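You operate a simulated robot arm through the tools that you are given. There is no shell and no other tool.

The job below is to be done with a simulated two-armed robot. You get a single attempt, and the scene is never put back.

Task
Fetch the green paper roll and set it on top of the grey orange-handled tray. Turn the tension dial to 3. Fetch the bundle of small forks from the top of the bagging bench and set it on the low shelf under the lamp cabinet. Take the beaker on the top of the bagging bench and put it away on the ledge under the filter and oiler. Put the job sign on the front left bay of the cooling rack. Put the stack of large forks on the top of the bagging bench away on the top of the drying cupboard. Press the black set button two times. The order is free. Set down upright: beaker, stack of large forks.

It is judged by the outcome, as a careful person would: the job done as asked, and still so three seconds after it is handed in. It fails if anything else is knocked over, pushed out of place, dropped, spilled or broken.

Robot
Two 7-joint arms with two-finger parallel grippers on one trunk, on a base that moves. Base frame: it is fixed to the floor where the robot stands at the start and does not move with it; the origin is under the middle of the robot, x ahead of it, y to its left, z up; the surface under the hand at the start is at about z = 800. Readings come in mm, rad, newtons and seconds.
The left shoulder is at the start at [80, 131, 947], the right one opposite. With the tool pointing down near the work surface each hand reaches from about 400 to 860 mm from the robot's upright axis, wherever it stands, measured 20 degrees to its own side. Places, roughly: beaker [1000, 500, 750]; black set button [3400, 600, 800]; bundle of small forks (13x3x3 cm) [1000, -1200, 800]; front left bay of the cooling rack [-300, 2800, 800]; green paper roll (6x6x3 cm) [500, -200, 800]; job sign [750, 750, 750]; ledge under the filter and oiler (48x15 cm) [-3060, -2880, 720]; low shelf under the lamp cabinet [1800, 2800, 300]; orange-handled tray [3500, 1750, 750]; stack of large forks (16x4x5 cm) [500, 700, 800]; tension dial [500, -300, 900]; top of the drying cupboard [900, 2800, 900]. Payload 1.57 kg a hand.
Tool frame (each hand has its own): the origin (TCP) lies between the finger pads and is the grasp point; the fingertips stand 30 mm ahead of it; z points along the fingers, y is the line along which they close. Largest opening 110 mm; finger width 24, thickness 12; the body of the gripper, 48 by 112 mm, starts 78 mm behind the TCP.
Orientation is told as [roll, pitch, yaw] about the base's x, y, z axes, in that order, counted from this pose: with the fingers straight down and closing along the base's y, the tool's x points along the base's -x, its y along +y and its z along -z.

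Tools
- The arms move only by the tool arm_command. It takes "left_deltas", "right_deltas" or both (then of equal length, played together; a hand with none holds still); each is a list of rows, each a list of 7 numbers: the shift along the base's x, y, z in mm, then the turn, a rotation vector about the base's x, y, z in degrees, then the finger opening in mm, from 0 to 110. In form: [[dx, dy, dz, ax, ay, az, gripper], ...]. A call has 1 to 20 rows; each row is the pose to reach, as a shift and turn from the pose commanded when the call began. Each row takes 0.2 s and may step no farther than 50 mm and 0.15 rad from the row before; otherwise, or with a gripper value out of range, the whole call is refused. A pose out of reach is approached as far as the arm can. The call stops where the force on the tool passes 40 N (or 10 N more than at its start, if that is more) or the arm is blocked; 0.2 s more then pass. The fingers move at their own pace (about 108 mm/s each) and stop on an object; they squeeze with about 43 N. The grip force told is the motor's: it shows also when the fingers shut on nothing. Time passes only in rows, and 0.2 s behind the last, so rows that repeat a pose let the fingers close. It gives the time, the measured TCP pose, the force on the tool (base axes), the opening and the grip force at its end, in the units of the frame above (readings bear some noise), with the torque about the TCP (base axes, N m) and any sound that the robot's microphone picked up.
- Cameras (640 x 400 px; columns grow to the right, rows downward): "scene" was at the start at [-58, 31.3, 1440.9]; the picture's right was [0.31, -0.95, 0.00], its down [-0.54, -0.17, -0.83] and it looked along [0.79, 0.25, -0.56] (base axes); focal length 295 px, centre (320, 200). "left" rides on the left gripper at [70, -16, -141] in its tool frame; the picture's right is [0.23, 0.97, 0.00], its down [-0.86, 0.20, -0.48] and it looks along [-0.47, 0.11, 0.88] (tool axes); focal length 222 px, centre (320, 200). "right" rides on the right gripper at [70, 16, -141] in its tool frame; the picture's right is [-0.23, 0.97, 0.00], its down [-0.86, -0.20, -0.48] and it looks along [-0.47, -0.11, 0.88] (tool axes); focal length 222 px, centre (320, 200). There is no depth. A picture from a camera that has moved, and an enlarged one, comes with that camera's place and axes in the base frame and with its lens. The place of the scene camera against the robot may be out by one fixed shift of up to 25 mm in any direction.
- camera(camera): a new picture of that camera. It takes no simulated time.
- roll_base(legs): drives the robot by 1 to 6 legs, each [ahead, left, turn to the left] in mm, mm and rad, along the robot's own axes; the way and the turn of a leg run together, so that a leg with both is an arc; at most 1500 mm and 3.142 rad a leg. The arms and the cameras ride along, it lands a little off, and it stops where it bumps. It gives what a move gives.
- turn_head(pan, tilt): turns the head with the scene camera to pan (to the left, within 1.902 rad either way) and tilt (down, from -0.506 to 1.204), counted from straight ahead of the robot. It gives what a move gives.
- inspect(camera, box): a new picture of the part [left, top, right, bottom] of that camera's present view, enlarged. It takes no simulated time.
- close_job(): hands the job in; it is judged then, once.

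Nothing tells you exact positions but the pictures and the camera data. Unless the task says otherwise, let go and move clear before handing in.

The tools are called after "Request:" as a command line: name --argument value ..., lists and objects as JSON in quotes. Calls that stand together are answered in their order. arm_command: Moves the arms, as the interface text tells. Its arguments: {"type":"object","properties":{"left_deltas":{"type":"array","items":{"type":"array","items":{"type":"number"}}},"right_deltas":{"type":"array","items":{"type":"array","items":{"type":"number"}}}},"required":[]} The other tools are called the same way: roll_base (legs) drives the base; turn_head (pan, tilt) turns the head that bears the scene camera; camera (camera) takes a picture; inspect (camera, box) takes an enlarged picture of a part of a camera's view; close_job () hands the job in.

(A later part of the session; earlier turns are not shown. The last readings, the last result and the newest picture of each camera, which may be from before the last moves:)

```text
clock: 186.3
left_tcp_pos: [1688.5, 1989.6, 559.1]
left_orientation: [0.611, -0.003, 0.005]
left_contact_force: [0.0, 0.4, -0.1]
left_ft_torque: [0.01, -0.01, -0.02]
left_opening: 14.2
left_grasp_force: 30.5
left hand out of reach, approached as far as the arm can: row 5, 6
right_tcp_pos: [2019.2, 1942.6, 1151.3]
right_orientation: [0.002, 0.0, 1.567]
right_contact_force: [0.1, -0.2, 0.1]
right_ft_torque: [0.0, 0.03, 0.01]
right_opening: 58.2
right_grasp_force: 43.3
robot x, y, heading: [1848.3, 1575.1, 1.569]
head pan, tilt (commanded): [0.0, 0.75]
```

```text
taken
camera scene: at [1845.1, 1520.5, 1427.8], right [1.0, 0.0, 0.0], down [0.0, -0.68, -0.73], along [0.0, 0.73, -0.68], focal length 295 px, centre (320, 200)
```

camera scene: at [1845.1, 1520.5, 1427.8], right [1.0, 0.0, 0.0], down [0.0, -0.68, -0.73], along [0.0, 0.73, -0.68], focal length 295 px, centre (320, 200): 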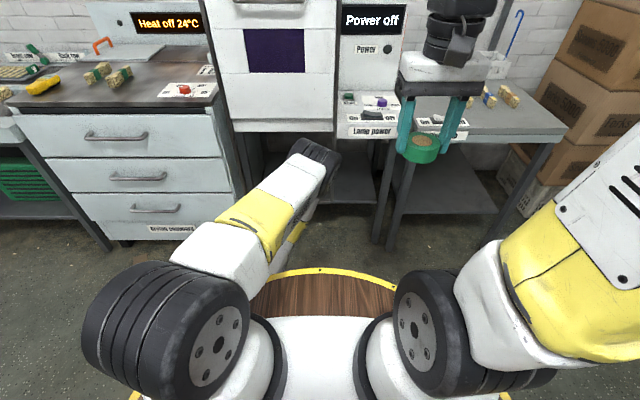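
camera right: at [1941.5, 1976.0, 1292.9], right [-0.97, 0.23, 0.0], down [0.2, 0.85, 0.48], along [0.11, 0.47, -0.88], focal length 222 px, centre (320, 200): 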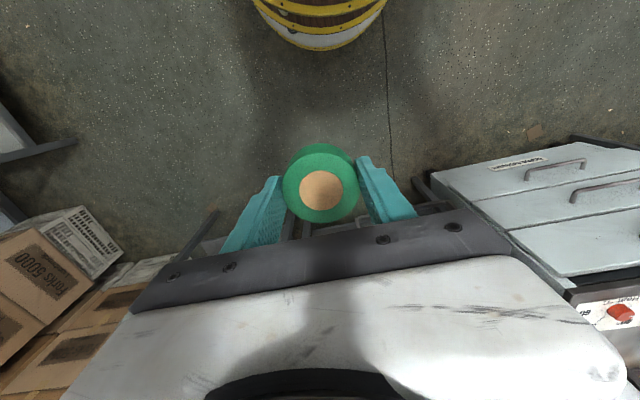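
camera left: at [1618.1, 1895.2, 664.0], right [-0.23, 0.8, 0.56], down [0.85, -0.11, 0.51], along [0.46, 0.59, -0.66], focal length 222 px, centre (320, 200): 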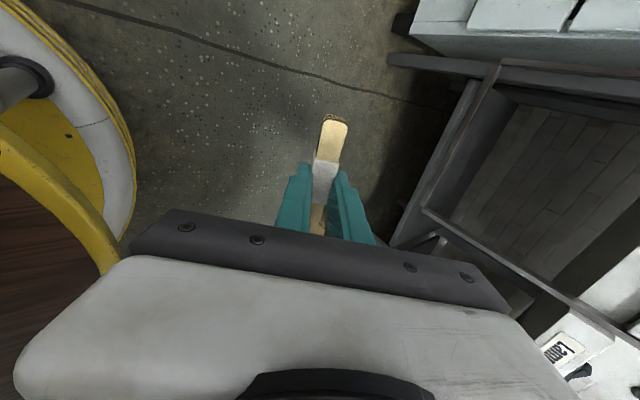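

The elbow juts forward when the hand is tucked low, so I'll extend the hand forward first (here in the open), then drive in with the arm stretched.

Request:
arm_command --left_deltas '[[0, 30, -10, 0, 0, 0, 5], [0, 60, -20, 0, 0, 0, 5], [0, 90, -30, 0, 0, 0, 5], [0, 120, -40, 0, 0, 0, 5], [0, 150, -50, 0, 0, 0, 5], [0, 180, -60, 0, 0, 0, 5], [0, 205, -70, 0, 0, 0, 5], [0, 225, -80, 0, 0, 0, 5], [0, 225, -80, 0, 0, 0, 5]]'

Request:
camera --camera "scene"

Request:
camera --camera "left"

```text
clock: 188.3
left_tcp_pos: [1689.0, 2215.9, 480.0]
left_orientation: [0.611, 0.0, 0.004]
left_contact_force: [-0.1, 0.4, 0.2]
left_ft_torque: [0.02, 0.03, 0.02]
left_opening: 14.5
left_grasp_force: 30.3
right_tcp_pos: [2018.1, 1944.1, 1151.1]
right_orientation: [-0.001, -0.001, 1.568]
right_contact_force: [0.4, 0.4, 0.0]
right_ft_torque: [0.0, 0.02, 0.0]
right_opening: 58.1
right_grasp_force: 43.3
robot x, y, heading: [1845.9, 1571.6, 1.571]
head pan, tilt (commanded): [0.0, 0.75]
```

```text
taken
camera scene: at [1845.1, 1520.5, 1427.8], right [1.0, 0.0, 0.0], down [0.0, -0.68, -0.73], along [0.0, 0.73, -0.68], focal length 295 px, centre (320, 200)
```

scene: 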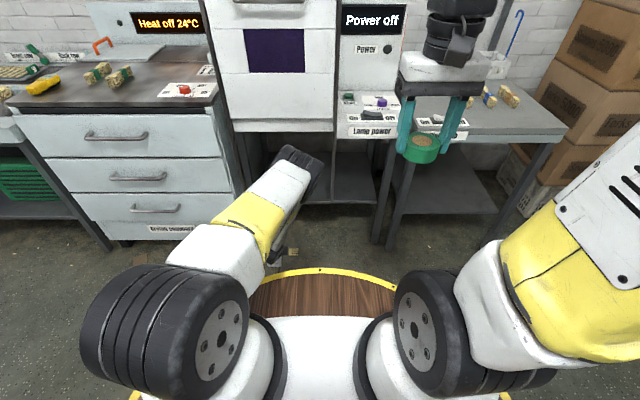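

```text
taken
camera left: at [1618.5, 2120.9, 584.8], right [-0.23, 0.8, 0.56], down [0.85, -0.11, 0.51], along [0.46, 0.59, -0.66], focal length 222 px, centre (320, 200)
```

left: 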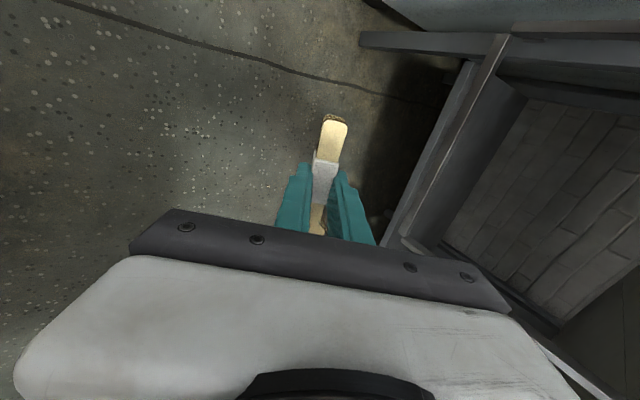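

Request:
roll_base --legs '[[340, 0, 0]]'

Request:
camera --camera "left"

Request:
camera --camera "scene"

```text
clock: 190.6
left_tcp_pos: [1694.9, 2561.1, 479.5]
left_orientation: [0.611, -0.004, -0.003]
left_contact_force: [0.2, -0.6, -0.2]
left_ft_torque: [-0.01, -0.03, 0.02]
left_opening: 14.4
left_grasp_force: 30.4
right_tcp_pos: [2022.7, 2287.7, 1151.8]
right_orientation: [-0.001, 0.0, 1.56]
right_contact_force: [0.4, -0.1, -0.3]
right_ft_torque: [0.01, 0.02, -0.01]
right_opening: 58.3
right_grasp_force: 43.4
robot x, y, heading: [1847.6, 1913.6, 1.564]
head pan, tilt (commanded): [0.0, 0.75]
```

```text
taken
camera left: at [1623.1, 2466.4, 584.8], right [-0.23, 0.8, 0.56], down [0.85, -0.11, 0.51], along [0.47, 0.59, -0.66], focal length 222 px, centre (320, 200)
```

left: 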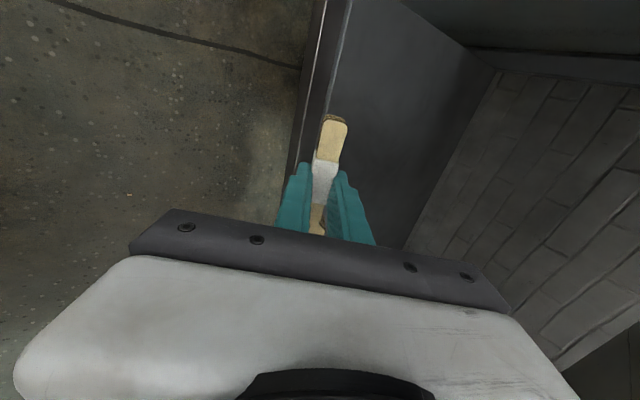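

```text
taken
camera scene: at [1845.7, 1864.8, 1427.8], right [1.0, -0.01, 0.0], down [0.0, -0.68, -0.73], along [0.0, 0.73, -0.68], focal length 295 px, centre (320, 200)
```

scene: 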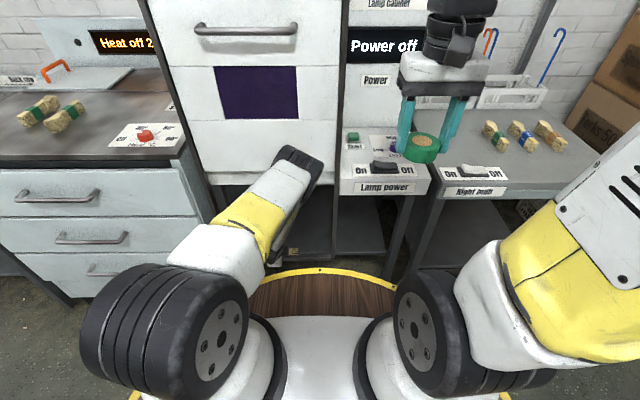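

The wrist camera shows the shelf now; its front top edge is around y≈2625, z≈375. I move the hand in by 140 mm and check.

Request:
arm_command --left_deltas '[[0, 30, 0, 0, 0, 0, 5], [0, 60, 0, 0, 0, 0, 5], [0, 90, 0, 0, 0, 0, 5], [0, 120, -5, 0, 0, 0, 5], [0, 140, -15, 0, 0, 0, 5], [0, 140, -15, 0, 0, 0, 5]]'

Request:
camera --camera "left"

Request:
camera --camera "scene"

```text
clock: 192.0
left_tcp_pos: [1696.1, 2698.6, 465.2]
left_orientation: [0.61, -0.003, -0.002]
left_contact_force: [0.9, -0.3, -1.0]
left_ft_torque: [0.0, 0.01, 0.03]
left_opening: 14.3
left_grasp_force: 30.8
right_tcp_pos: [2023.0, 2287.7, 1151.5]
right_orientation: [0.0, 0.0, 1.56]
right_contact_force: [1.1, -0.1, -0.8]
right_ft_torque: [0.02, 0.05, -0.02]
right_opening: 57.9
right_grasp_force: 43.3
robot x, y, heading: [1848.1, 1918.9, 1.561]
head pan, tilt (commanded): [0.0, 0.75]
```

```text
taken
camera left: at [1625.1, 2605.5, 570.2], right [-0.23, 0.8, 0.56], down [0.85, -0.11, 0.51], along [0.47, 0.59, -0.66], focal length 222 px, centre (320, 200)
```

left: 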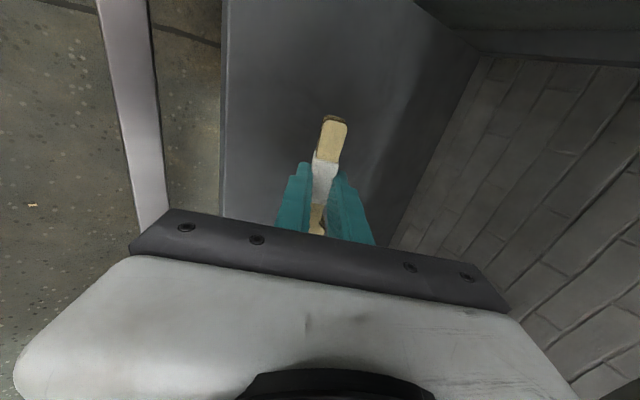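

```text
taken
camera scene: at [1845.8, 1864.8, 1427.8], right [1.0, -0.01, 0.0], down [0.0, -0.68, -0.73], along [0.0, 0.73, -0.68], focal length 295 px, centre (320, 200)
```

scene: 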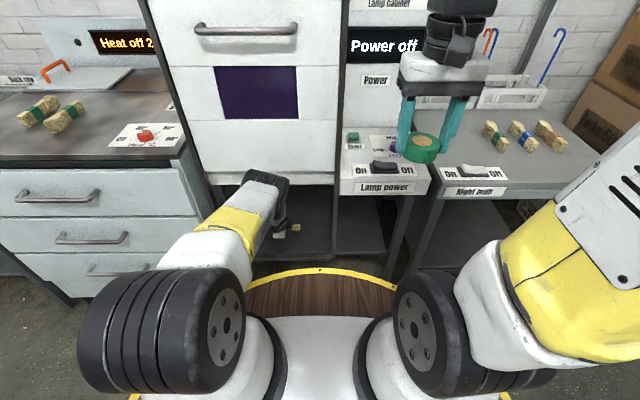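

I now see a front rail of the frame at y≈2600, z≈383, and the low shelf behind it: front edge y≈2670, surface z≈320. I drive 50 mm closer, set the tilt to 30° and lower behind the rail.

Request:
roll_base --legs '[[45, 0, 0.008]]'

Request:
camera --camera "left"

Request:
inspect --camera "scene" --box '[180, 120, 380, 280]'

```text
clock: 192.9
left_tcp_pos: [1690.6, 2744.0, 465.1]
left_orientation: [0.611, -0.004, 0.008]
left_contact_force: [-0.8, -0.5, 0.0]
left_ft_torque: [-0.01, 0.04, -0.01]
left_opening: 14.2
left_grasp_force: 30.1
right_tcp_pos: [2020.2, 2335.0, 1151.4]
right_orientation: [-0.001, 0.001, 1.568]
right_contact_force: [0.5, 0.7, -0.8]
right_ft_torque: [0.0, 0.0, 0.0]
right_opening: 58.0
right_grasp_force: 42.9
robot x, y, heading: [1845.9, 1964.3, 1.572]
head pan, tilt (commanded): [0.0, 0.75]
```

```text
taken
camera left: at [1619.7, 2649.6, 570.3], right [-0.23, 0.8, 0.56], down [0.85, -0.11, 0.51], along [0.46, 0.6, -0.66], focal length 222 px, centre (320, 200)
```

left: 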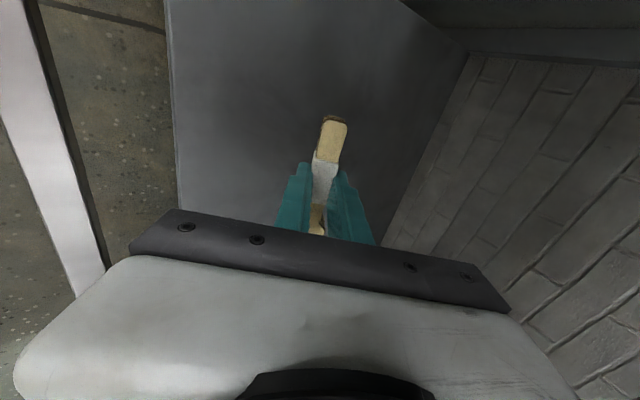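

```text
2.50 times, centred on (280, 200) of scene
camera zoom: at [1846.3, 1910.8, 1427.8], right [1.0, 0.0, 0.0], down [0.0, -0.68, -0.73], along [0.0, 0.73, -0.68], focal length 737 px, centre (420, 200)
```

zoom: 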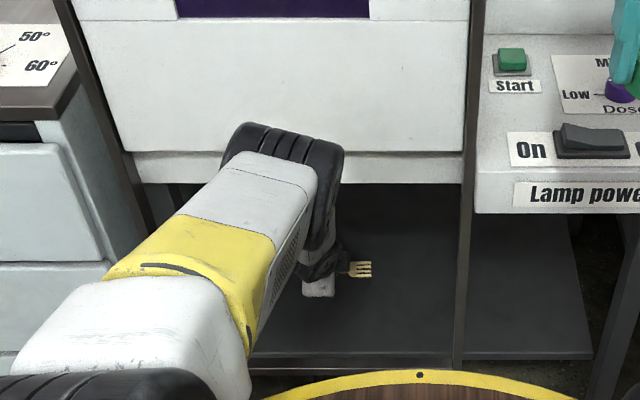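

Request:
arm_command --left_deltas '[[0, 0, -15, -2.5, 0, 0, 5], [0, 0, -35, -5, 0, 0, 5], [0, -2, -60, -5, 0, 0, 5], [0, -2, -85, -5, 0, 0, 5], [0, -2, -85, -5, 0, 0, 5]]'

Request:
camera --camera "left"

Request:
inspect --camera "scene" --box '[180, 120, 380, 280]'

```text
clock: 194.1
left_tcp_pos: [1688.7, 2728.4, 406.3]
left_orientation: [0.523, -0.002, 0.008]
left_contact_force: [0.7, -0.1, -0.4]
left_ft_torque: [0.0, 0.03, -0.04]
left_opening: 14.2
left_grasp_force: 29.8
left hand out of reach, approached as far as the arm can: row 3, 4, 5
right_tcp_pos: [2019.8, 2335.1, 1150.1]
right_orientation: [0.0, -0.002, 1.57]
right_contact_force: [-0.1, -0.1, -0.4]
right_ft_torque: [0.03, 0.05, 0.03]
right_opening: 58.4
right_grasp_force: 42.6
robot x, y, heading: [1852.4, 1964.7, 1.575]
head pan, tilt (commanded): [0.0, 0.75]
```

```text
taken
camera left: at [1618.5, 2642.8, 518.4], right [-0.23, 0.84, 0.49], down [0.85, -0.06, 0.52], along [0.46, 0.54, -0.71], focal length 222 px, centre (320, 200)
```

left: 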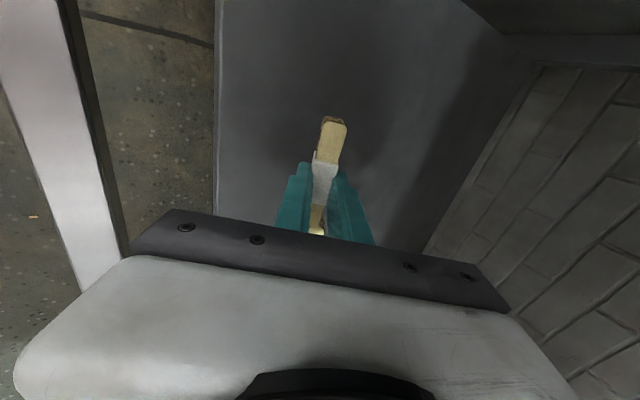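

```text
2.50 times, centred on (280, 200) of scene
camera zoom: at [1846.3, 1910.8, 1427.8], right [1.0, 0.0, 0.0], down [0.0, -0.68, -0.73], along [0.0, 0.73, -0.68], focal length 737 px, centre (420, 200)
```

zoom: 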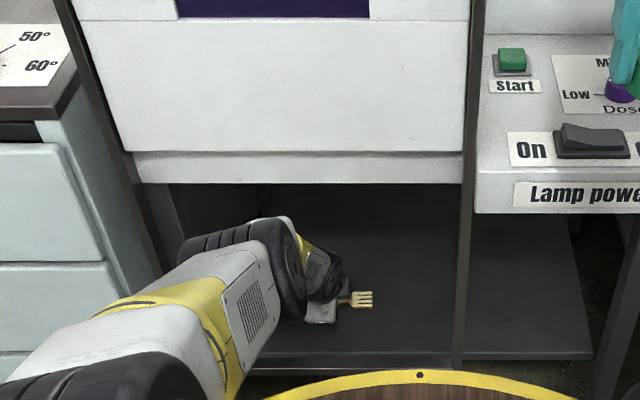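

That was the arm's limit, so the base must be nearer. I pull the hand back and up slightly, drive 100 mm closer, then lower again.

Request:
arm_command --left_deltas '[[0, -20, 20, 0, 0, 0, 5], [0, -45, 45, 0, 0, 0, 5], [0, -70, 60, 0, 0, 0, 5], [0, -70, 60, 0, 0, 0, 5]]'

Request:
roll_base --legs '[[100, 0, 0]]'

Request:
camera --camera "left"

Request:
camera --camera "scene"

```text
clock: 195.1
left_tcp_pos: [1688.5, 2658.4, 463.5]
left_orientation: [0.525, -0.002, 0.006]
left_contact_force: [-0.1, -0.6, -0.2]
left_ft_torque: [0.03, 0.03, 0.01]
left_opening: 14.4
left_grasp_force: 30.2
right_tcp_pos: [2019.3, 2335.4, 1150.1]
right_orientation: [-0.001, -0.001, 1.568]
right_contact_force: [-0.1, -0.1, -0.4]
right_ft_torque: [0.04, -0.01, -0.02]
right_opening: 58.1
right_grasp_force: 42.8
robot x, y, heading: [1851.0, 1963.5, 1.571]
head pan, tilt (commanded): [0.0, 0.75]
```

```text
clock: 196.3
left_tcp_pos: [1687.8, 2687.3, 430.0]
left_orientation: [0.44, 0.003, 0.012]
left_contact_force: [-0.4, 0.3, 0.0]
left_ft_torque: [-0.05, 0.02, 0.0]
left_opening: 14.2
left_grasp_force: 30.5
right_tcp_pos: [2016.6, 2415.9, 1151.5]
right_orientation: [0.001, -0.003, 1.575]
right_contact_force: [-0.1, -0.3, -0.7]
right_ft_torque: [0.04, -0.01, 0.01]
right_opening: 57.9
right_grasp_force: 43.7
robot x, y, heading: [1845.1, 2045.7, 1.577]
head pan, tilt (commanded): [0.0, 0.75]
stopped in leg 1: the robot was blocked; the commanded pose is now the measured one
```

```text
taken
camera left: at [1617.7, 2611.4, 549.7], right [-0.24, 0.88, 0.42], down [0.86, -0.01, 0.52], along [0.46, 0.48, -0.75], focal length 222 px, centre (320, 200)
```

left: 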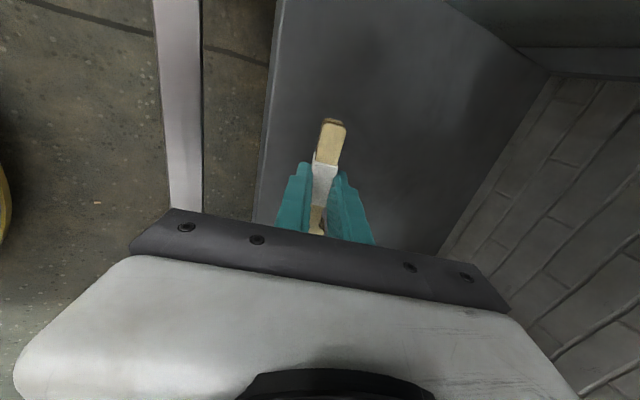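

```text
taken
camera scene: at [1845.7, 1990.8, 1427.7], right [1.0, 0.01, 0.0], down [0.01, -0.68, -0.73], along [-0.01, 0.73, -0.68], focal length 295 px, centre (320, 200)
```

scene: 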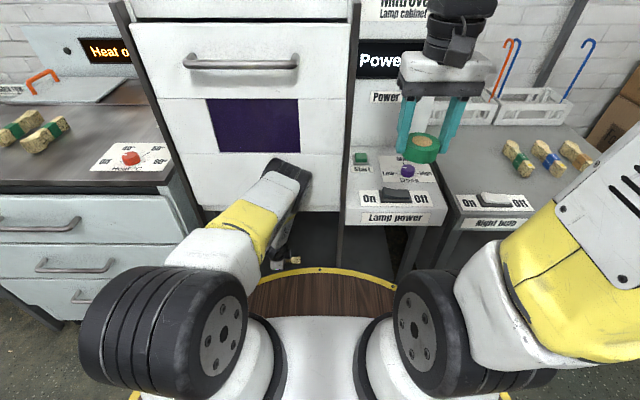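

The elbow touched the cabinet front because the arm was folded. I back off at once, stretch the arm first (elbow low), then drive in with it stretched.

Request:
roll_base --legs '[[-90, 0, -0.006]]'

Request:
camera --camera "scene"

Request:
camera --camera "left"

```text
clock: 197.4
left_tcp_pos: [1691.4, 2600.7, 431.1]
left_orientation: [0.445, 0.002, 0.006]
left_contact_force: [0.5, -0.5, -0.5]
left_ft_torque: [-0.02, -0.01, 0.02]
left_opening: 14.4
left_grasp_force: 30.4
right_tcp_pos: [2018.3, 2325.5, 1150.2]
right_orientation: [-0.001, -0.002, 1.572]
right_contact_force: [0.0, -0.7, -0.8]
right_ft_torque: [0.01, -0.01, 0.0]
right_opening: 58.2
right_grasp_force: 43.4
robot x, y, heading: [1848.2, 1950.7, 1.575]
head pan, tilt (commanded): [0.0, 0.75]
```

```text
taken
camera scene: at [1845.8, 1901.2, 1427.8], right [1.0, 0.0, 0.0], down [0.0, -0.68, -0.73], along [0.0, 0.73, -0.68], focal length 295 px, centre (320, 200)
```

scene: 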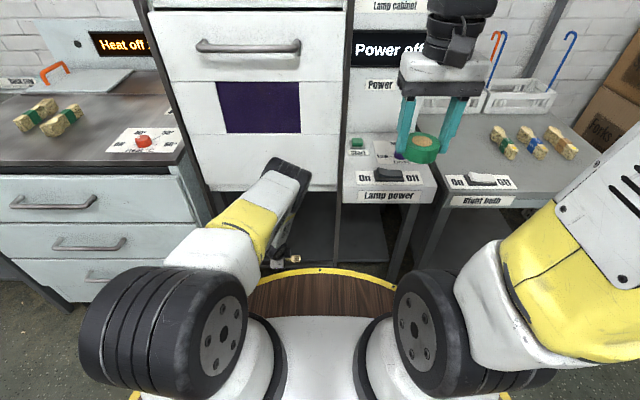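

```text
taken
camera left: at [1620.9, 2524.8, 550.7], right [-0.23, 0.88, 0.42], down [0.86, -0.02, 0.52], along [0.46, 0.48, -0.75], focal length 222 px, centre (320, 200)
```

left: 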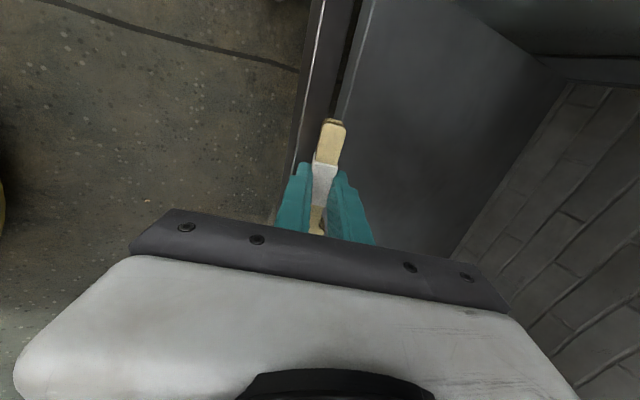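

Request:
arm_command --left_deltas '[[0, 0, 30, 1, 0, 0, 5], [0, 25, 40, 2, 0, 0, 5], [0, 60, 40, 4, 0, 0, 5], [0, 90, 35, 4.5, 0, 0, 5], [0, 110, 15, 4.5, 0, 0, 5], [0, 115, -5, 4.5, 0, 0, 5], [0, 115, -5, 4.5, 0, 0, 5]]'

Request:
camera --camera "scene"

Request:
camera --camera "left"

```text
clock: 199.0
left_tcp_pos: [1690.2, 2717.1, 423.7]
left_orientation: [0.524, 0.002, 0.006]
left_contact_force: [-0.8, 0.2, 0.7]
left_ft_torque: [0.03, -0.01, 0.01]
left_opening: 14.6
left_grasp_force: 30.0
right_tcp_pos: [2017.8, 2325.2, 1151.8]
right_orientation: [0.0, 0.001, 1.571]
right_contact_force: [0.0, -1.1, -0.6]
right_ft_torque: [-0.02, -0.01, 0.01]
right_opening: 58.1
right_grasp_force: 43.0
robot x, y, heading: [1846.8, 1957.0, 1.573]
head pan, tilt (commanded): [0.0, 0.75]
```

```text
taken
camera scene: at [1845.8, 1901.2, 1427.8], right [1.0, 0.0, 0.0], down [0.0, -0.68, -0.73], along [0.0, 0.73, -0.68], focal length 295 px, centre (320, 200)
```

scene: 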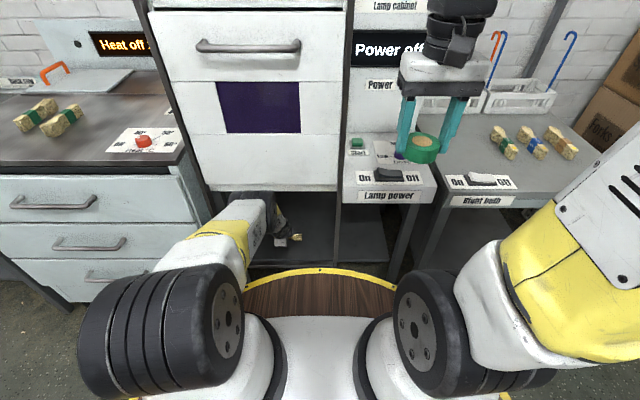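

```text
taken
camera left: at [1620.6, 2631.3, 537.8], right [-0.23, 0.84, 0.49], down [0.86, -0.06, 0.51], along [0.46, 0.54, -0.71], focal length 222 px, centre (320, 200)
```

left: 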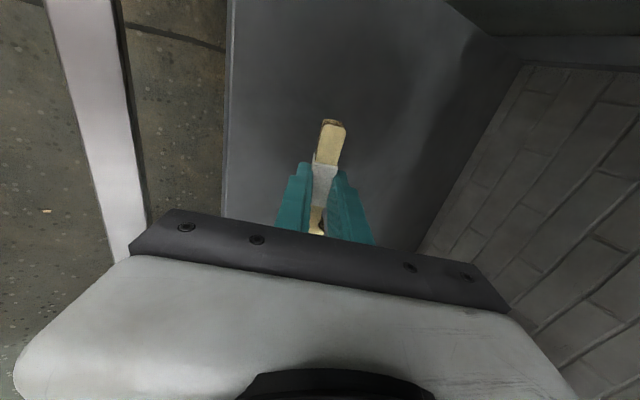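

The arm is now stretched with the elbow low. I lower a bit more, then drive 55 mm closer.

Request:
arm_command --left_deltas '[[0, -3, -8, 0, 0, 0, 5], [0, -5, -16, 0, 0, 0, 5], [0, -5, -16, 0, 0, 0, 5]]'

Request:
roll_base --legs '[[55, 0, 0]]'

Request:
camera --camera "scene"

Request:
camera --camera "left"

```text
clock: 199.8
left_tcp_pos: [1690.9, 2711.4, 409.0]
left_orientation: [0.524, 0.001, 0.006]
left_contact_force: [-0.3, 0.1, 0.2]
left_ft_torque: [0.02, 0.02, 0.01]
left_opening: 14.4
left_grasp_force: 31.3
right_tcp_pos: [2017.2, 2325.5, 1150.9]
right_orientation: [0.001, -0.001, 1.57]
right_contact_force: [-0.4, -0.4, -0.6]
right_ft_torque: [-0.01, 0.01, -0.01]
right_opening: 57.9
right_grasp_force: 42.4
robot x, y, heading: [1845.0, 1950.0, 1.573]
head pan, tilt (commanded): [0.0, 0.75]
```

```text
clock: 200.8
left_tcp_pos: [1691.0, 2766.4, 410.4]
left_orientation: [0.524, 0.001, 0.007]
left_contact_force: [-0.5, 0.3, 0.1]
left_ft_torque: [0.02, 0.04, 0.01]
left_opening: 14.2
left_grasp_force: 31.1
right_tcp_pos: [2018.5, 2379.9, 1152.1]
right_orientation: [0.0, -0.002, 1.57]
right_contact_force: [0.5, -0.3, -0.1]
right_ft_torque: [-0.06, 0.02, 0.01]
right_opening: 57.9
right_grasp_force: 43.2
robot x, y, heading: [1847.2, 2006.9, 1.576]
head pan, tilt (commanded): [0.0, 0.75]
```

```text
taken
camera scene: at [1845.5, 1956.0, 1427.8], right [1.0, 0.0, 0.0], down [0.0, -0.68, -0.73], along [0.0, 0.73, -0.68], focal length 295 px, centre (320, 200)
```

scene: 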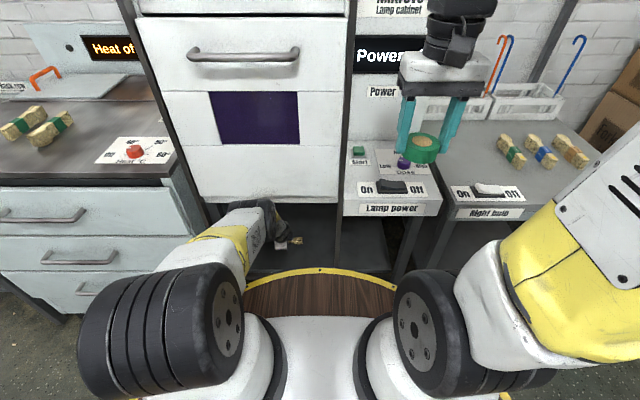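

```text
taken
camera left: at [1621.6, 2680.8, 522.6], right [-0.23, 0.84, 0.49], down [0.86, -0.06, 0.51], along [0.46, 0.54, -0.71], focal length 222 px, centre (320, 200)
```

left: 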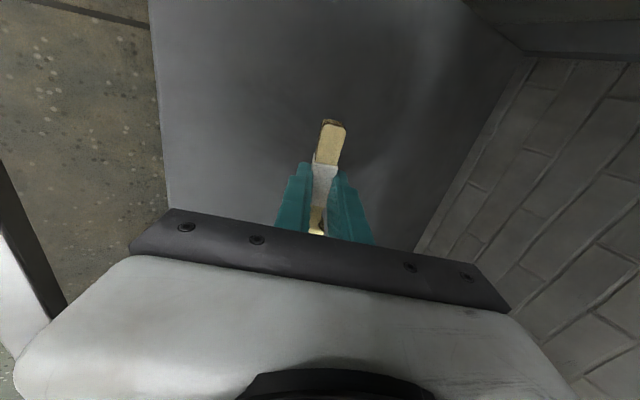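

No contact this time. Now I lower onto the shelf in steps.

Request:
arm_command --left_deltas '[[0, -10, -12, 0, 0, 0, 5], [0, -20, -24, 0, 0, 0, 5], [0, -28, -34, 0, 0, 0, 5], [0, -28, -34, 0, 0, 0, 5]]'

Request:
camera --camera "left"

Request:
inspect --camera "scene" --box '[180, 160, 380, 300]'

```text
clock: 201.8
left_tcp_pos: [1693.1, 2743.1, 381.6]
left_orientation: [0.523, -0.006, 0.001]
left_contact_force: [-0.8, 0.3, 0.3]
left_ft_torque: [-0.01, -0.01, -0.02]
left_opening: 14.2
left_grasp_force: 30.3
left hand out of reach, approached as far as the arm can: row 3, 4
right_tcp_pos: [2017.7, 2380.1, 1150.8]
right_orientation: [0.0, 0.001, 1.57]
right_contact_force: [-0.1, 0.2, -0.2]
right_ft_torque: [-0.05, -0.04, -0.02]
right_opening: 58.1
right_grasp_force: 43.0
robot x, y, heading: [1846.4, 2010.3, 1.575]
head pan, tilt (commanded): [0.0, 0.75]
```

```text
taken
camera left: at [1622.0, 2657.2, 494.2], right [-0.23, 0.84, 0.49], down [0.85, -0.07, 0.52], along [0.47, 0.53, -0.7], focal length 222 px, centre (320, 200)
```

left: 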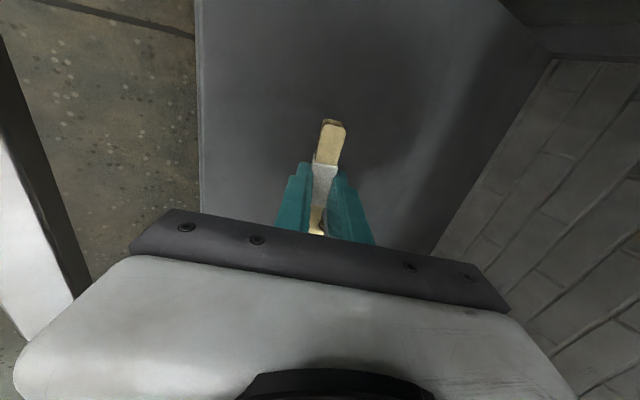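

```text
2.86 times, centred on (280, 230) of scene
camera zoom: at [1845.5, 1956.0, 1427.8], right [1.0, 0.0, 0.0], down [0.0, -0.68, -0.73], along [0.0, 0.73, -0.68], focal length 842 px, centre (434, 114)
```

zoom: 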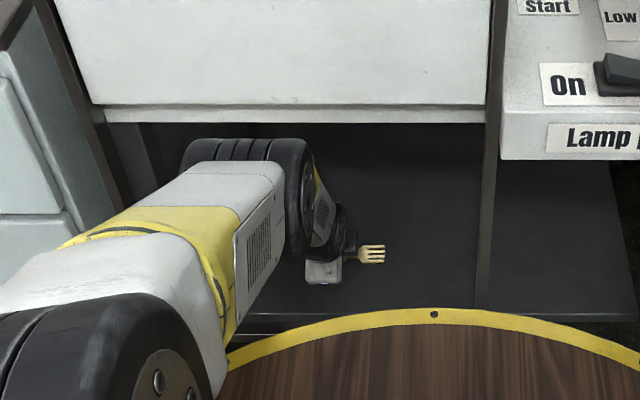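

Request:
roll_base --legs '[[35, 0, 0]]'

Request:
arm_command --left_deltas '[[0, -10, -4, 0, 0, 0, 5], [0, -20, -8, 0, 0, 0, 5], [0, -30, -12, 0, 0, 0, 5], [0, -30, -12, 0, 0, 0, 5]]'

Request:
camera --camera "left"

Request:
camera --camera "scene"

```text
clock: 202.6
left_tcp_pos: [1692.9, 2777.7, 382.7]
left_orientation: [0.523, -0.006, 0.002]
left_contact_force: [-0.6, -0.1, 0.2]
left_ft_torque: [0.01, -0.01, 0.03]
left_opening: 14.4
left_grasp_force: 30.9
right_tcp_pos: [2019.0, 2414.8, 1150.6]
right_orientation: [0.0, 0.0, 1.571]
right_contact_force: [-0.8, 0.3, 0.2]
right_ft_torque: [-0.01, -0.03, 0.0]
right_opening: 58.2
right_grasp_force: 43.3
robot x, y, heading: [1846.5, 2046.2, 1.573]
head pan, tilt (commanded): [0.0, 0.75]
```

```text
clock: 203.6
left_tcp_pos: [1694.3, 2747.1, 368.9]
left_orientation: [0.522, -0.005, 0.002]
left_contact_force: [-0.1, -0.4, 0.0]
left_ft_torque: [-0.01, 0.01, -0.01]
left_opening: 14.3
left_grasp_force: 30.6
right_tcp_pos: [2018.1, 2415.5, 1151.4]
right_orientation: [0.0, -0.001, 1.57]
right_contact_force: [-0.2, -0.3, -0.1]
right_ft_torque: [0.0, 0.01, -0.01]
right_opening: 58.3
right_grasp_force: 43.0
robot x, y, heading: [1849.3, 2045.2, 1.573]
head pan, tilt (commanded): [0.0, 0.75]
```

```text
taken
camera left: at [1623.0, 2662.3, 481.6], right [-0.23, 0.84, 0.49], down [0.85, -0.07, 0.52], along [0.47, 0.53, -0.7], focal length 222 px, centre (320, 200)
```

left: 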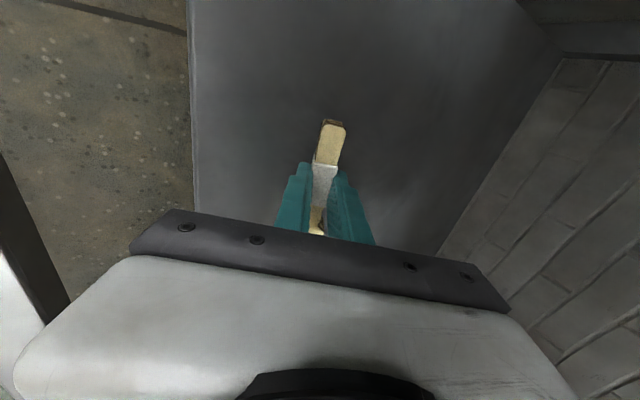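

```text
taken
camera scene: at [1845.4, 1991.3, 1427.8], right [1.0, 0.0, 0.0], down [0.0, -0.68, -0.73], along [0.0, 0.73, -0.68], focal length 295 px, centre (320, 200)
```

scene: 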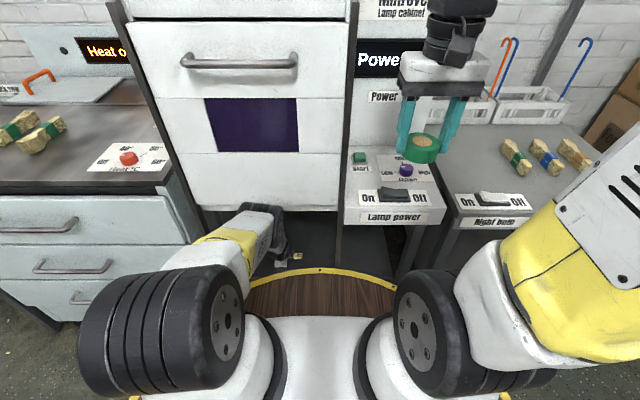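

Request:
arm_command --left_deltas '[[0, -3, -4, 0, 0, 0, 5], [0, -5, -8, 0, 0, 0, 5], [0, -5, -11, 0, 0, 0, 5], [0, -5, -11, 0, 0, 0, 5]]'

```text
clock: 204.6
left_tcp_pos: [1694.7, 2742.0, 357.8]
left_orientation: [0.523, -0.004, 0.0]
left_contact_force: [-0.1, 0.4, -0.7]
left_ft_torque: [0.02, 0.0, -0.03]
left_opening: 14.3
left_grasp_force: 30.4
right_tcp_pos: [2018.0, 2415.6, 1150.8]
right_orientation: [0.001, 0.0, 1.57]
right_contact_force: [0.7, -0.1, -0.4]
right_ft_torque: [-0.04, 0.0, 0.02]
right_opening: 58.1
right_grasp_force: 43.3
robot x, y, heading: [1846.0, 2046.9, 1.576]
head pan, tilt (commanded): [0.0, 0.75]
```

Request:
arm_command --left_deltas '[[0, 0, -3, 0, 0, 0, 5], [0, 0, -6, 0, 0, 0, 5], [0, 0, -6, 0, 0, 0, 5]]'

Request:
camera --camera "left"

```text
clock: 205.4
left_tcp_pos: [1693.2, 2741.0, 357.1]
left_orientation: [0.527, -0.005, 0.002]
left_contact_force: [2.4, 2.5, 13.5]
left_ft_torque: [0.16, -0.73, 0.1]
left_opening: 14.2
left_grasp_force: 30.7
left hand out of reach, approached as far as the arm can: row 2, 3
right_tcp_pos: [2017.8, 2413.9, 1150.1]
right_orientation: [-0.001, 0.0, 1.569]
right_contact_force: [0.2, -0.6, -0.9]
right_ft_torque: [0.0, 0.02, -0.01]
right_opening: 58.3
right_grasp_force: 43.1
robot x, y, heading: [1844.8, 2040.5, 1.578]
head pan, tilt (commanded): [0.0, 0.75]
```

```text
taken
camera left: at [1622.2, 2656.2, 469.9], right [-0.23, 0.84, 0.49], down [0.85, -0.07, 0.52], along [0.47, 0.54, -0.7], focal length 222 px, centre (320, 200)
```

left: 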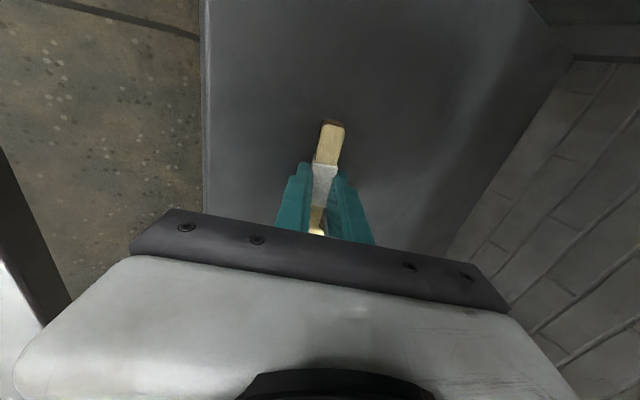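

Contact: the bundle's tine end rests on the shelf. I open while rising slightly, then will back the base out (keeping the arm stretched so the elbow stays clear).

Request:
arm_command --left_deltas '[[0, 0, 3, 0, 0, 0, 14], [0, 0, 5, 0, 0, 0, 22], [0, 0, 9, 0, 0, 0, 32], [0, 0, 13, 0, 0, 0, 44], [0, 0, 18, 0, 0, 0, 56], [0, 0, 20, 0, 0, 0, 60], [0, 0, 20, 0, 0, 0, 60]]'

Request:
camera --camera "left"

Request:
inspect --camera "scene" --box '[220, 190, 360, 290]'

```text
clock: 207.0
left_tcp_pos: [1694.2, 2740.8, 375.6]
left_orientation: [0.523, -0.005, 0.0]
left_contact_force: [0.1, 0.2, -0.4]
left_ft_torque: [0.0, -0.02, 0.0]
left_opening: 60.1
left_grasp_force: 0.0
right_tcp_pos: [2017.6, 2415.8, 1150.6]
right_orientation: [0.0, 0.0, 1.571]
right_contact_force: [-0.4, -0.3, -0.7]
right_ft_torque: [0.03, -0.01, -0.03]
right_opening: 58.0
right_grasp_force: 43.1
robot x, y, heading: [1847.2, 2048.1, 1.574]
head pan, tilt (commanded): [0.0, 0.75]
```

```text
taken
camera left: at [1622.3, 2655.1, 488.5], right [-0.23, 0.84, 0.49], down [0.85, -0.07, 0.52], along [0.47, 0.53, -0.7], focal length 222 px, centre (320, 200)
```

left: 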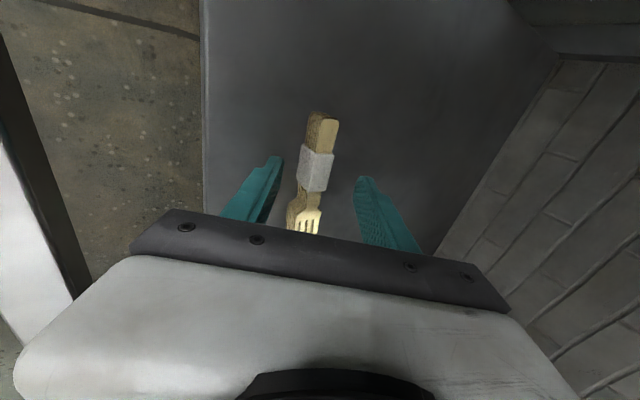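

```text
4.00 times, centred on (290, 240) of scene
camera zoom: at [1845.4, 1991.3, 1427.8], right [1.0, 0.0, 0.0], down [0.0, -0.68, -0.73], along [0.0, 0.73, -0.68], focal length 1179 px, centre (440, 40)
```

zoom: 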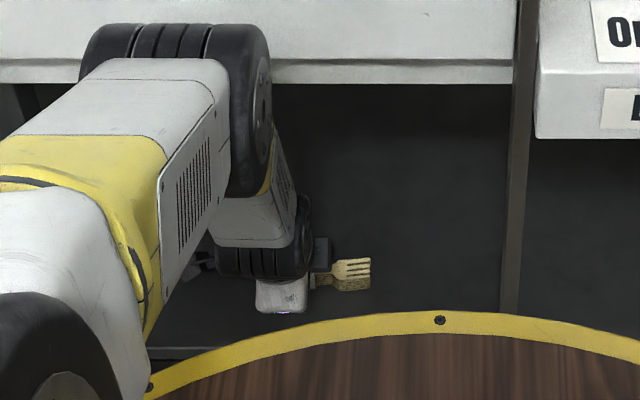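

The bundle lies on the shelf. I raise a few mm more and back the base out 80 mm.

Request:
arm_command --left_deltas '[[0, 0, 4, 0, 0, 0, 60], [0, 0, 8, 0, 0, 0, 60], [0, 0, 8, 0, 0, 0, 60]]'

Request:
roll_base --legs '[[-80, 0, 0]]'

Request:
camera --camera "left"

Request:
camera --camera "scene"

```text
clock: 207.8
left_tcp_pos: [1692.5, 2739.6, 382.5]
left_orientation: [0.523, -0.005, 0.001]
left_contact_force: [-0.3, 0.9, 0.6]
left_ft_torque: [0.01, -0.01, -0.03]
left_opening: 60.1
left_grasp_force: 0.2
right_tcp_pos: [2018.6, 2415.5, 1150.2]
right_orientation: [-0.001, 0.0, 1.571]
right_contact_force: [0.2, -0.5, -0.2]
right_ft_torque: [0.04, 0.02, -0.04]
right_opening: 58.0
right_grasp_force: 43.2
robot x, y, heading: [1848.2, 2042.4, 1.57]
head pan, tilt (commanded): [0.0, 0.75]
```

```text
clock: 208.9
left_tcp_pos: [1694.3, 2661.9, 385.5]
left_orientation: [0.529, -0.006, -0.001]
left_contact_force: [-0.7, 20.6, 1.4]
left_ft_torque: [-0.21, -0.01, -0.29]
left_opening: 43.2
left_grasp_force: 0.1
right_tcp_pos: [2018.0, 2334.5, 1150.7]
right_orientation: [0.0, 0.0, 1.569]
right_contact_force: [-0.3, -0.6, -0.4]
right_ft_torque: [0.0, 0.01, 0.02]
right_opening: 58.3
right_grasp_force: 42.9
robot x, y, heading: [1848.4, 1961.8, 1.576]
head pan, tilt (commanded): [0.0, 0.75]
```

```text
taken
camera left: at [1623.1, 2576.2, 497.9], right [-0.23, 0.84, 0.49], down [0.85, -0.07, 0.52], along [0.47, 0.54, -0.7], focal length 222 px, centre (320, 200)
```

left: 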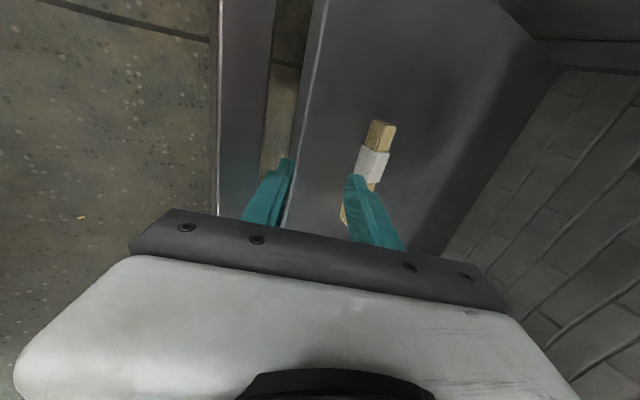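

```text
taken
camera scene: at [1845.5, 1910.4, 1427.8], right [1.0, 0.0, 0.0], down [0.0, -0.68, -0.73], along [0.0, 0.73, -0.68], focal length 295 px, centre (320, 200)
```

scene: 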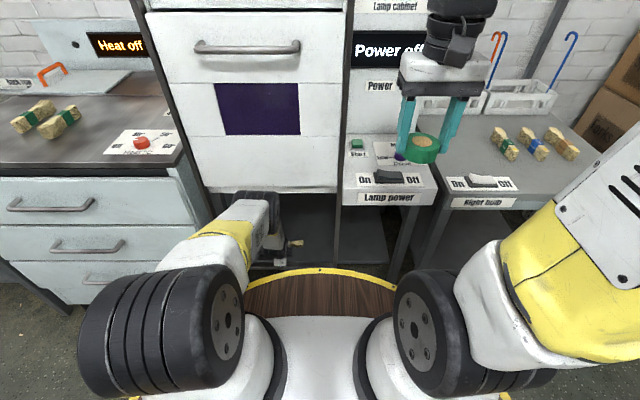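

The back finger leans on the frame's rail; the bundle is untouched. I move the hand forward a touch to release, then straight up and back out.

Request:
arm_command --left_deltas '[[0, 8, 5, 0, 0, 0, 50], [0, 12, 20, 0, 0, 0, 40], [0, 10, 40, 0, 0, 0, 30], [0, 5, 65, 0, 0, 0, 30], [0, 0, 90, 0, 0, 0, 30], [0, 0, 105, 0, 0, 0, 30]]'

Request:
camera --camera "left"

Request:
camera --camera "scene"

```text
clock: 210.3
left_tcp_pos: [1694.5, 2662.4, 491.0]
left_orientation: [0.53, -0.006, 0.002]
left_contact_force: [0.4, -0.2, 0.2]
left_ft_torque: [-0.01, 0.01, 0.02]
left_opening: 30.0
left_grasp_force: 0.0
right_tcp_pos: [2019.0, 2334.7, 1150.9]
right_orientation: [-0.002, 0.002, 1.568]
right_contact_force: [-0.2, -0.1, 0.3]
right_ft_torque: [-0.01, 0.03, 0.01]
right_opening: 58.1
right_grasp_force: 43.5
robot x, y, heading: [1847.2, 1961.5, 1.573]
head pan, tilt (commanded): [0.0, 0.75]
```

```text
taken
camera left: at [1622.7, 2576.5, 603.7], right [-0.23, 0.84, 0.49], down [0.85, -0.07, 0.52], along [0.47, 0.54, -0.7], focal length 222 px, centre (320, 200)
```

left: 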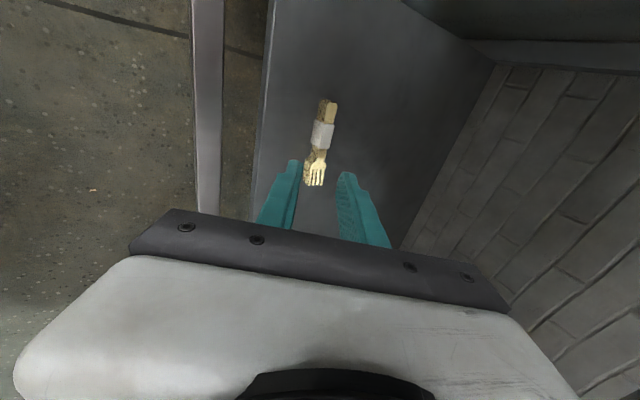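

```text
taken
camera scene: at [1845.5, 1910.2, 1427.8], right [1.0, 0.0, 0.0], down [0.0, -0.68, -0.73], along [0.0, 0.73, -0.68], focal length 295 px, centre (320, 200)
```

scene: 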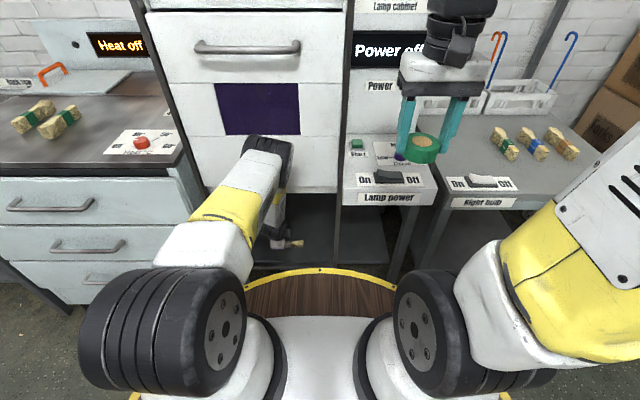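

Bundle is resting well inside the shelf. I back out 400 mm and restore the left arm to a travel pose.

Request:
roll_base --legs '[[-400, 0, 0]]'

Request:
arm_command --left_deltas '[[0, -10, 45, -2.5, 0, 0, 60], [0, -20, 90, -5, 0, 0, 60], [0, -30, 135, -7.5, 0, 0, 60], [0, -40, 180, -10, 0, 0, 60], [0, -50, 225, -12.5, 0, 0, 60], [0, -60, 270, -15, 0, 0, 60], [0, -70, 315, -17.5, 0, 0, 60], [0, -80, 360, -20, 0, 0, 60], [0, -90, 405, -22.5, 0, 0, 60], [0, -100, 450, -25, 0, 0, 60], [0, -110, 495, -27.5, 0, 0, 60], [0, -120, 540, -30.2, 0, 0, 60], [0, -120, 585, -30.2, 0, 0, 60], [0, -120, 630, -30.2, 0, 0, 60], [0, -120, 650, -30.2, 0, 0, 60]]'

Request:
camera --camera "scene"

```text
clock: 212.8
left_tcp_pos: [1694.7, 2261.3, 491.7]
left_orientation: [0.531, -0.004, 0.002]
left_contact_force: [-0.6, -0.4, 0.3]
left_ft_torque: [0.02, 0.0, -0.03]
left_opening: 29.8
left_grasp_force: 0.0
right_tcp_pos: [2019.5, 1933.3, 1151.1]
right_orientation: [0.0, 0.0, 1.571]
right_contact_force: [-0.2, 0.0, -0.7]
right_ft_torque: [0.02, 0.01, -0.03]
right_opening: 58.0
right_grasp_force: 42.8
robot x, y, heading: [1848.2, 1561.2, 1.571]
head pan, tilt (commanded): [0.0, 0.75]
```

```text
clock: 216.0
left_tcp_pos: [1695.8, 2139.7, 1143.1]
left_orientation: [0.003, -0.004, 0.004]
left_contact_force: [0.8, -0.4, 0.6]
left_ft_torque: [-0.01, 0.02, -0.03]
left_opening: 60.0
left_grasp_force: 0.0
right_tcp_pos: [2019.4, 1933.1, 1151.1]
right_orientation: [-0.001, 0.002, 1.571]
right_contact_force: [-0.6, 0.0, 0.7]
right_ft_torque: [0.02, 0.01, 0.0]
right_opening: 58.0
right_grasp_force: 43.3
robot x, y, heading: [1851.4, 1561.3, 1.575]
head pan, tilt (commanded): [0.0, 0.75]
```

```text
taken
camera scene: at [1846.9, 1508.4, 1427.8], right [1.0, 0.0, 0.0], down [0.0, -0.68, -0.73], along [0.0, 0.73, -0.68], focal length 295 px, centre (320, 200)
```

scene: 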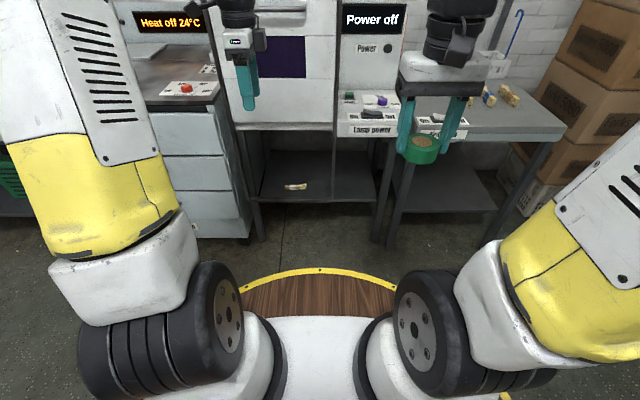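

The small forks are visible lying on the low shelf. I restore the left hand's yaw and turn to face the far bench.

Request:
arm_command --left_deltas '[[0, -5, 0, 0, 0, 8.2, 60], [0, -10, 0, 0, 0, 16.4, 60], [0, -15, 0, 0, 0, 24.6, 60], [0, -20, 0, 0, 0, 32.8, 60], [0, -25, 0, 0, 0, 41, 60], [0, -30, 0, 0, 0, 49.2, 60], [0, -35, 0, 0, 0, 57.4, 60], [0, -40, 0, 0, 0, 65.6, 60], [0, -45, 0, 0, 0, 73.8, 60], [0, -50, 0, 0, 0, 82, 60], [0, -50, 0, 0, 0, 89.8, 60]]'

Request:
roll_base --legs '[[0, 0, -1.573], [400, 250, 0]]'

Request:
turn_head --pan 0.0 --tilt 0.5

Request:
camera --camera "scene"

```text
clock: 218.4
left_tcp_pos: [1694.1, 2090.0, 1141.8]
left_orientation: [0.003, -0.002, 1.573]
left_contact_force: [-0.2, -0.3, -0.2]
left_ft_torque: [0.0, 0.03, 0.02]
left_opening: 60.1
left_grasp_force: 0.1
right_tcp_pos: [2019.4, 1933.7, 1150.2]
right_orientation: [0.0, -0.001, 1.572]
right_contact_force: [-0.5, 0.9, 0.0]
right_ft_torque: [-0.02, -0.02, -0.02]
right_opening: 58.3
right_grasp_force: 42.5
robot x, y, heading: [1851.4, 1564.5, 1.572]
head pan, tilt (commanded): [0.0, 0.75]
```

```text
clock: 225.0
left_tcp_pos: [2781.7, 1959.2, 1141.2]
left_orientation: [0.005, -0.004, -0.004]
left_contact_force: [-0.6, 0.4, 0.7]
left_ft_torque: [0.01, -0.02, -0.02]
left_opening: 60.1
left_grasp_force: 0.0
right_tcp_pos: [2622.0, 1634.8, 1150.9]
right_orientation: [0.0, -0.001, -0.004]
right_contact_force: [-0.7, -0.4, -0.8]
right_ft_torque: [0.0, 0.0, 0.0]
right_opening: 58.0
right_grasp_force: 42.6
robot x, y, heading: [2251.9, 1808.6, -0.002]
head pan, tilt (commanded): [0.0, 0.75]
```

```text
clock: 225.8
left_tcp_pos: [2781.3, 1959.0, 1141.8]
left_orientation: [0.003, -0.004, -0.003]
left_contact_force: [0.8, 1.0, -0.2]
left_ft_torque: [0.01, 0.03, 0.02]
left_opening: 60.1
left_grasp_force: 0.0
right_tcp_pos: [2621.0, 1635.7, 1151.0]
right_orientation: [0.0, 0.001, -0.003]
right_contact_force: [1.1, -0.2, -1.0]
right_ft_torque: [0.05, 0.01, 0.0]
right_opening: 58.2
right_grasp_force: 42.4
robot x, y, heading: [2251.0, 1804.1, -0.0]
head pan, tilt (commanded): [0.0, 0.499]
```

```text
taken
camera scene: at [2200.3, 1811.4, 1449.7], right [0.0, -1.0, 0.0], down [-0.48, 0.0, -0.88], along [0.88, 0.0, -0.48], focal length 295 px, centre (320, 200)
```

scene: 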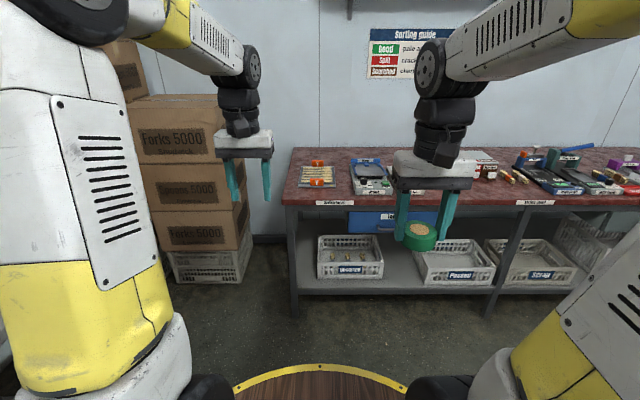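

Request:
inspect --camera "scene" --box '[280, 130, 440, 220]'

Request:
inspect --camera "scene" --box '[470, 130, 640, 220]'

```text
4.00 times, centred on (360, 175) of scene
camera zoom: at [2200.3, 1811.4, 1449.7], right [0.0, -1.0, 0.0], down [-0.48, 0.0, -0.88], along [0.88, 0.0, -0.48], focal length 1179 px, centre (160, 300)
```

zoom: 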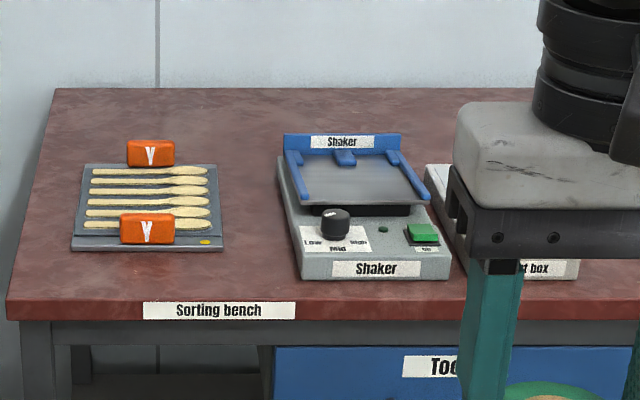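

```text
3.76 times, centred on (555, 175) of scene
camera zoom: at [2200.3, 1811.4, 1449.7], right [0.0, -1.0, 0.0], down [-0.48, 0.0, -0.88], along [0.88, 0.0, -0.48], focal length 1109 px, centre (-565, 294)
```

zoom: 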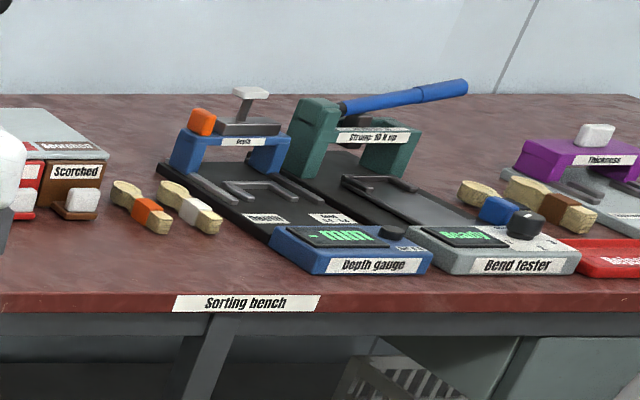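

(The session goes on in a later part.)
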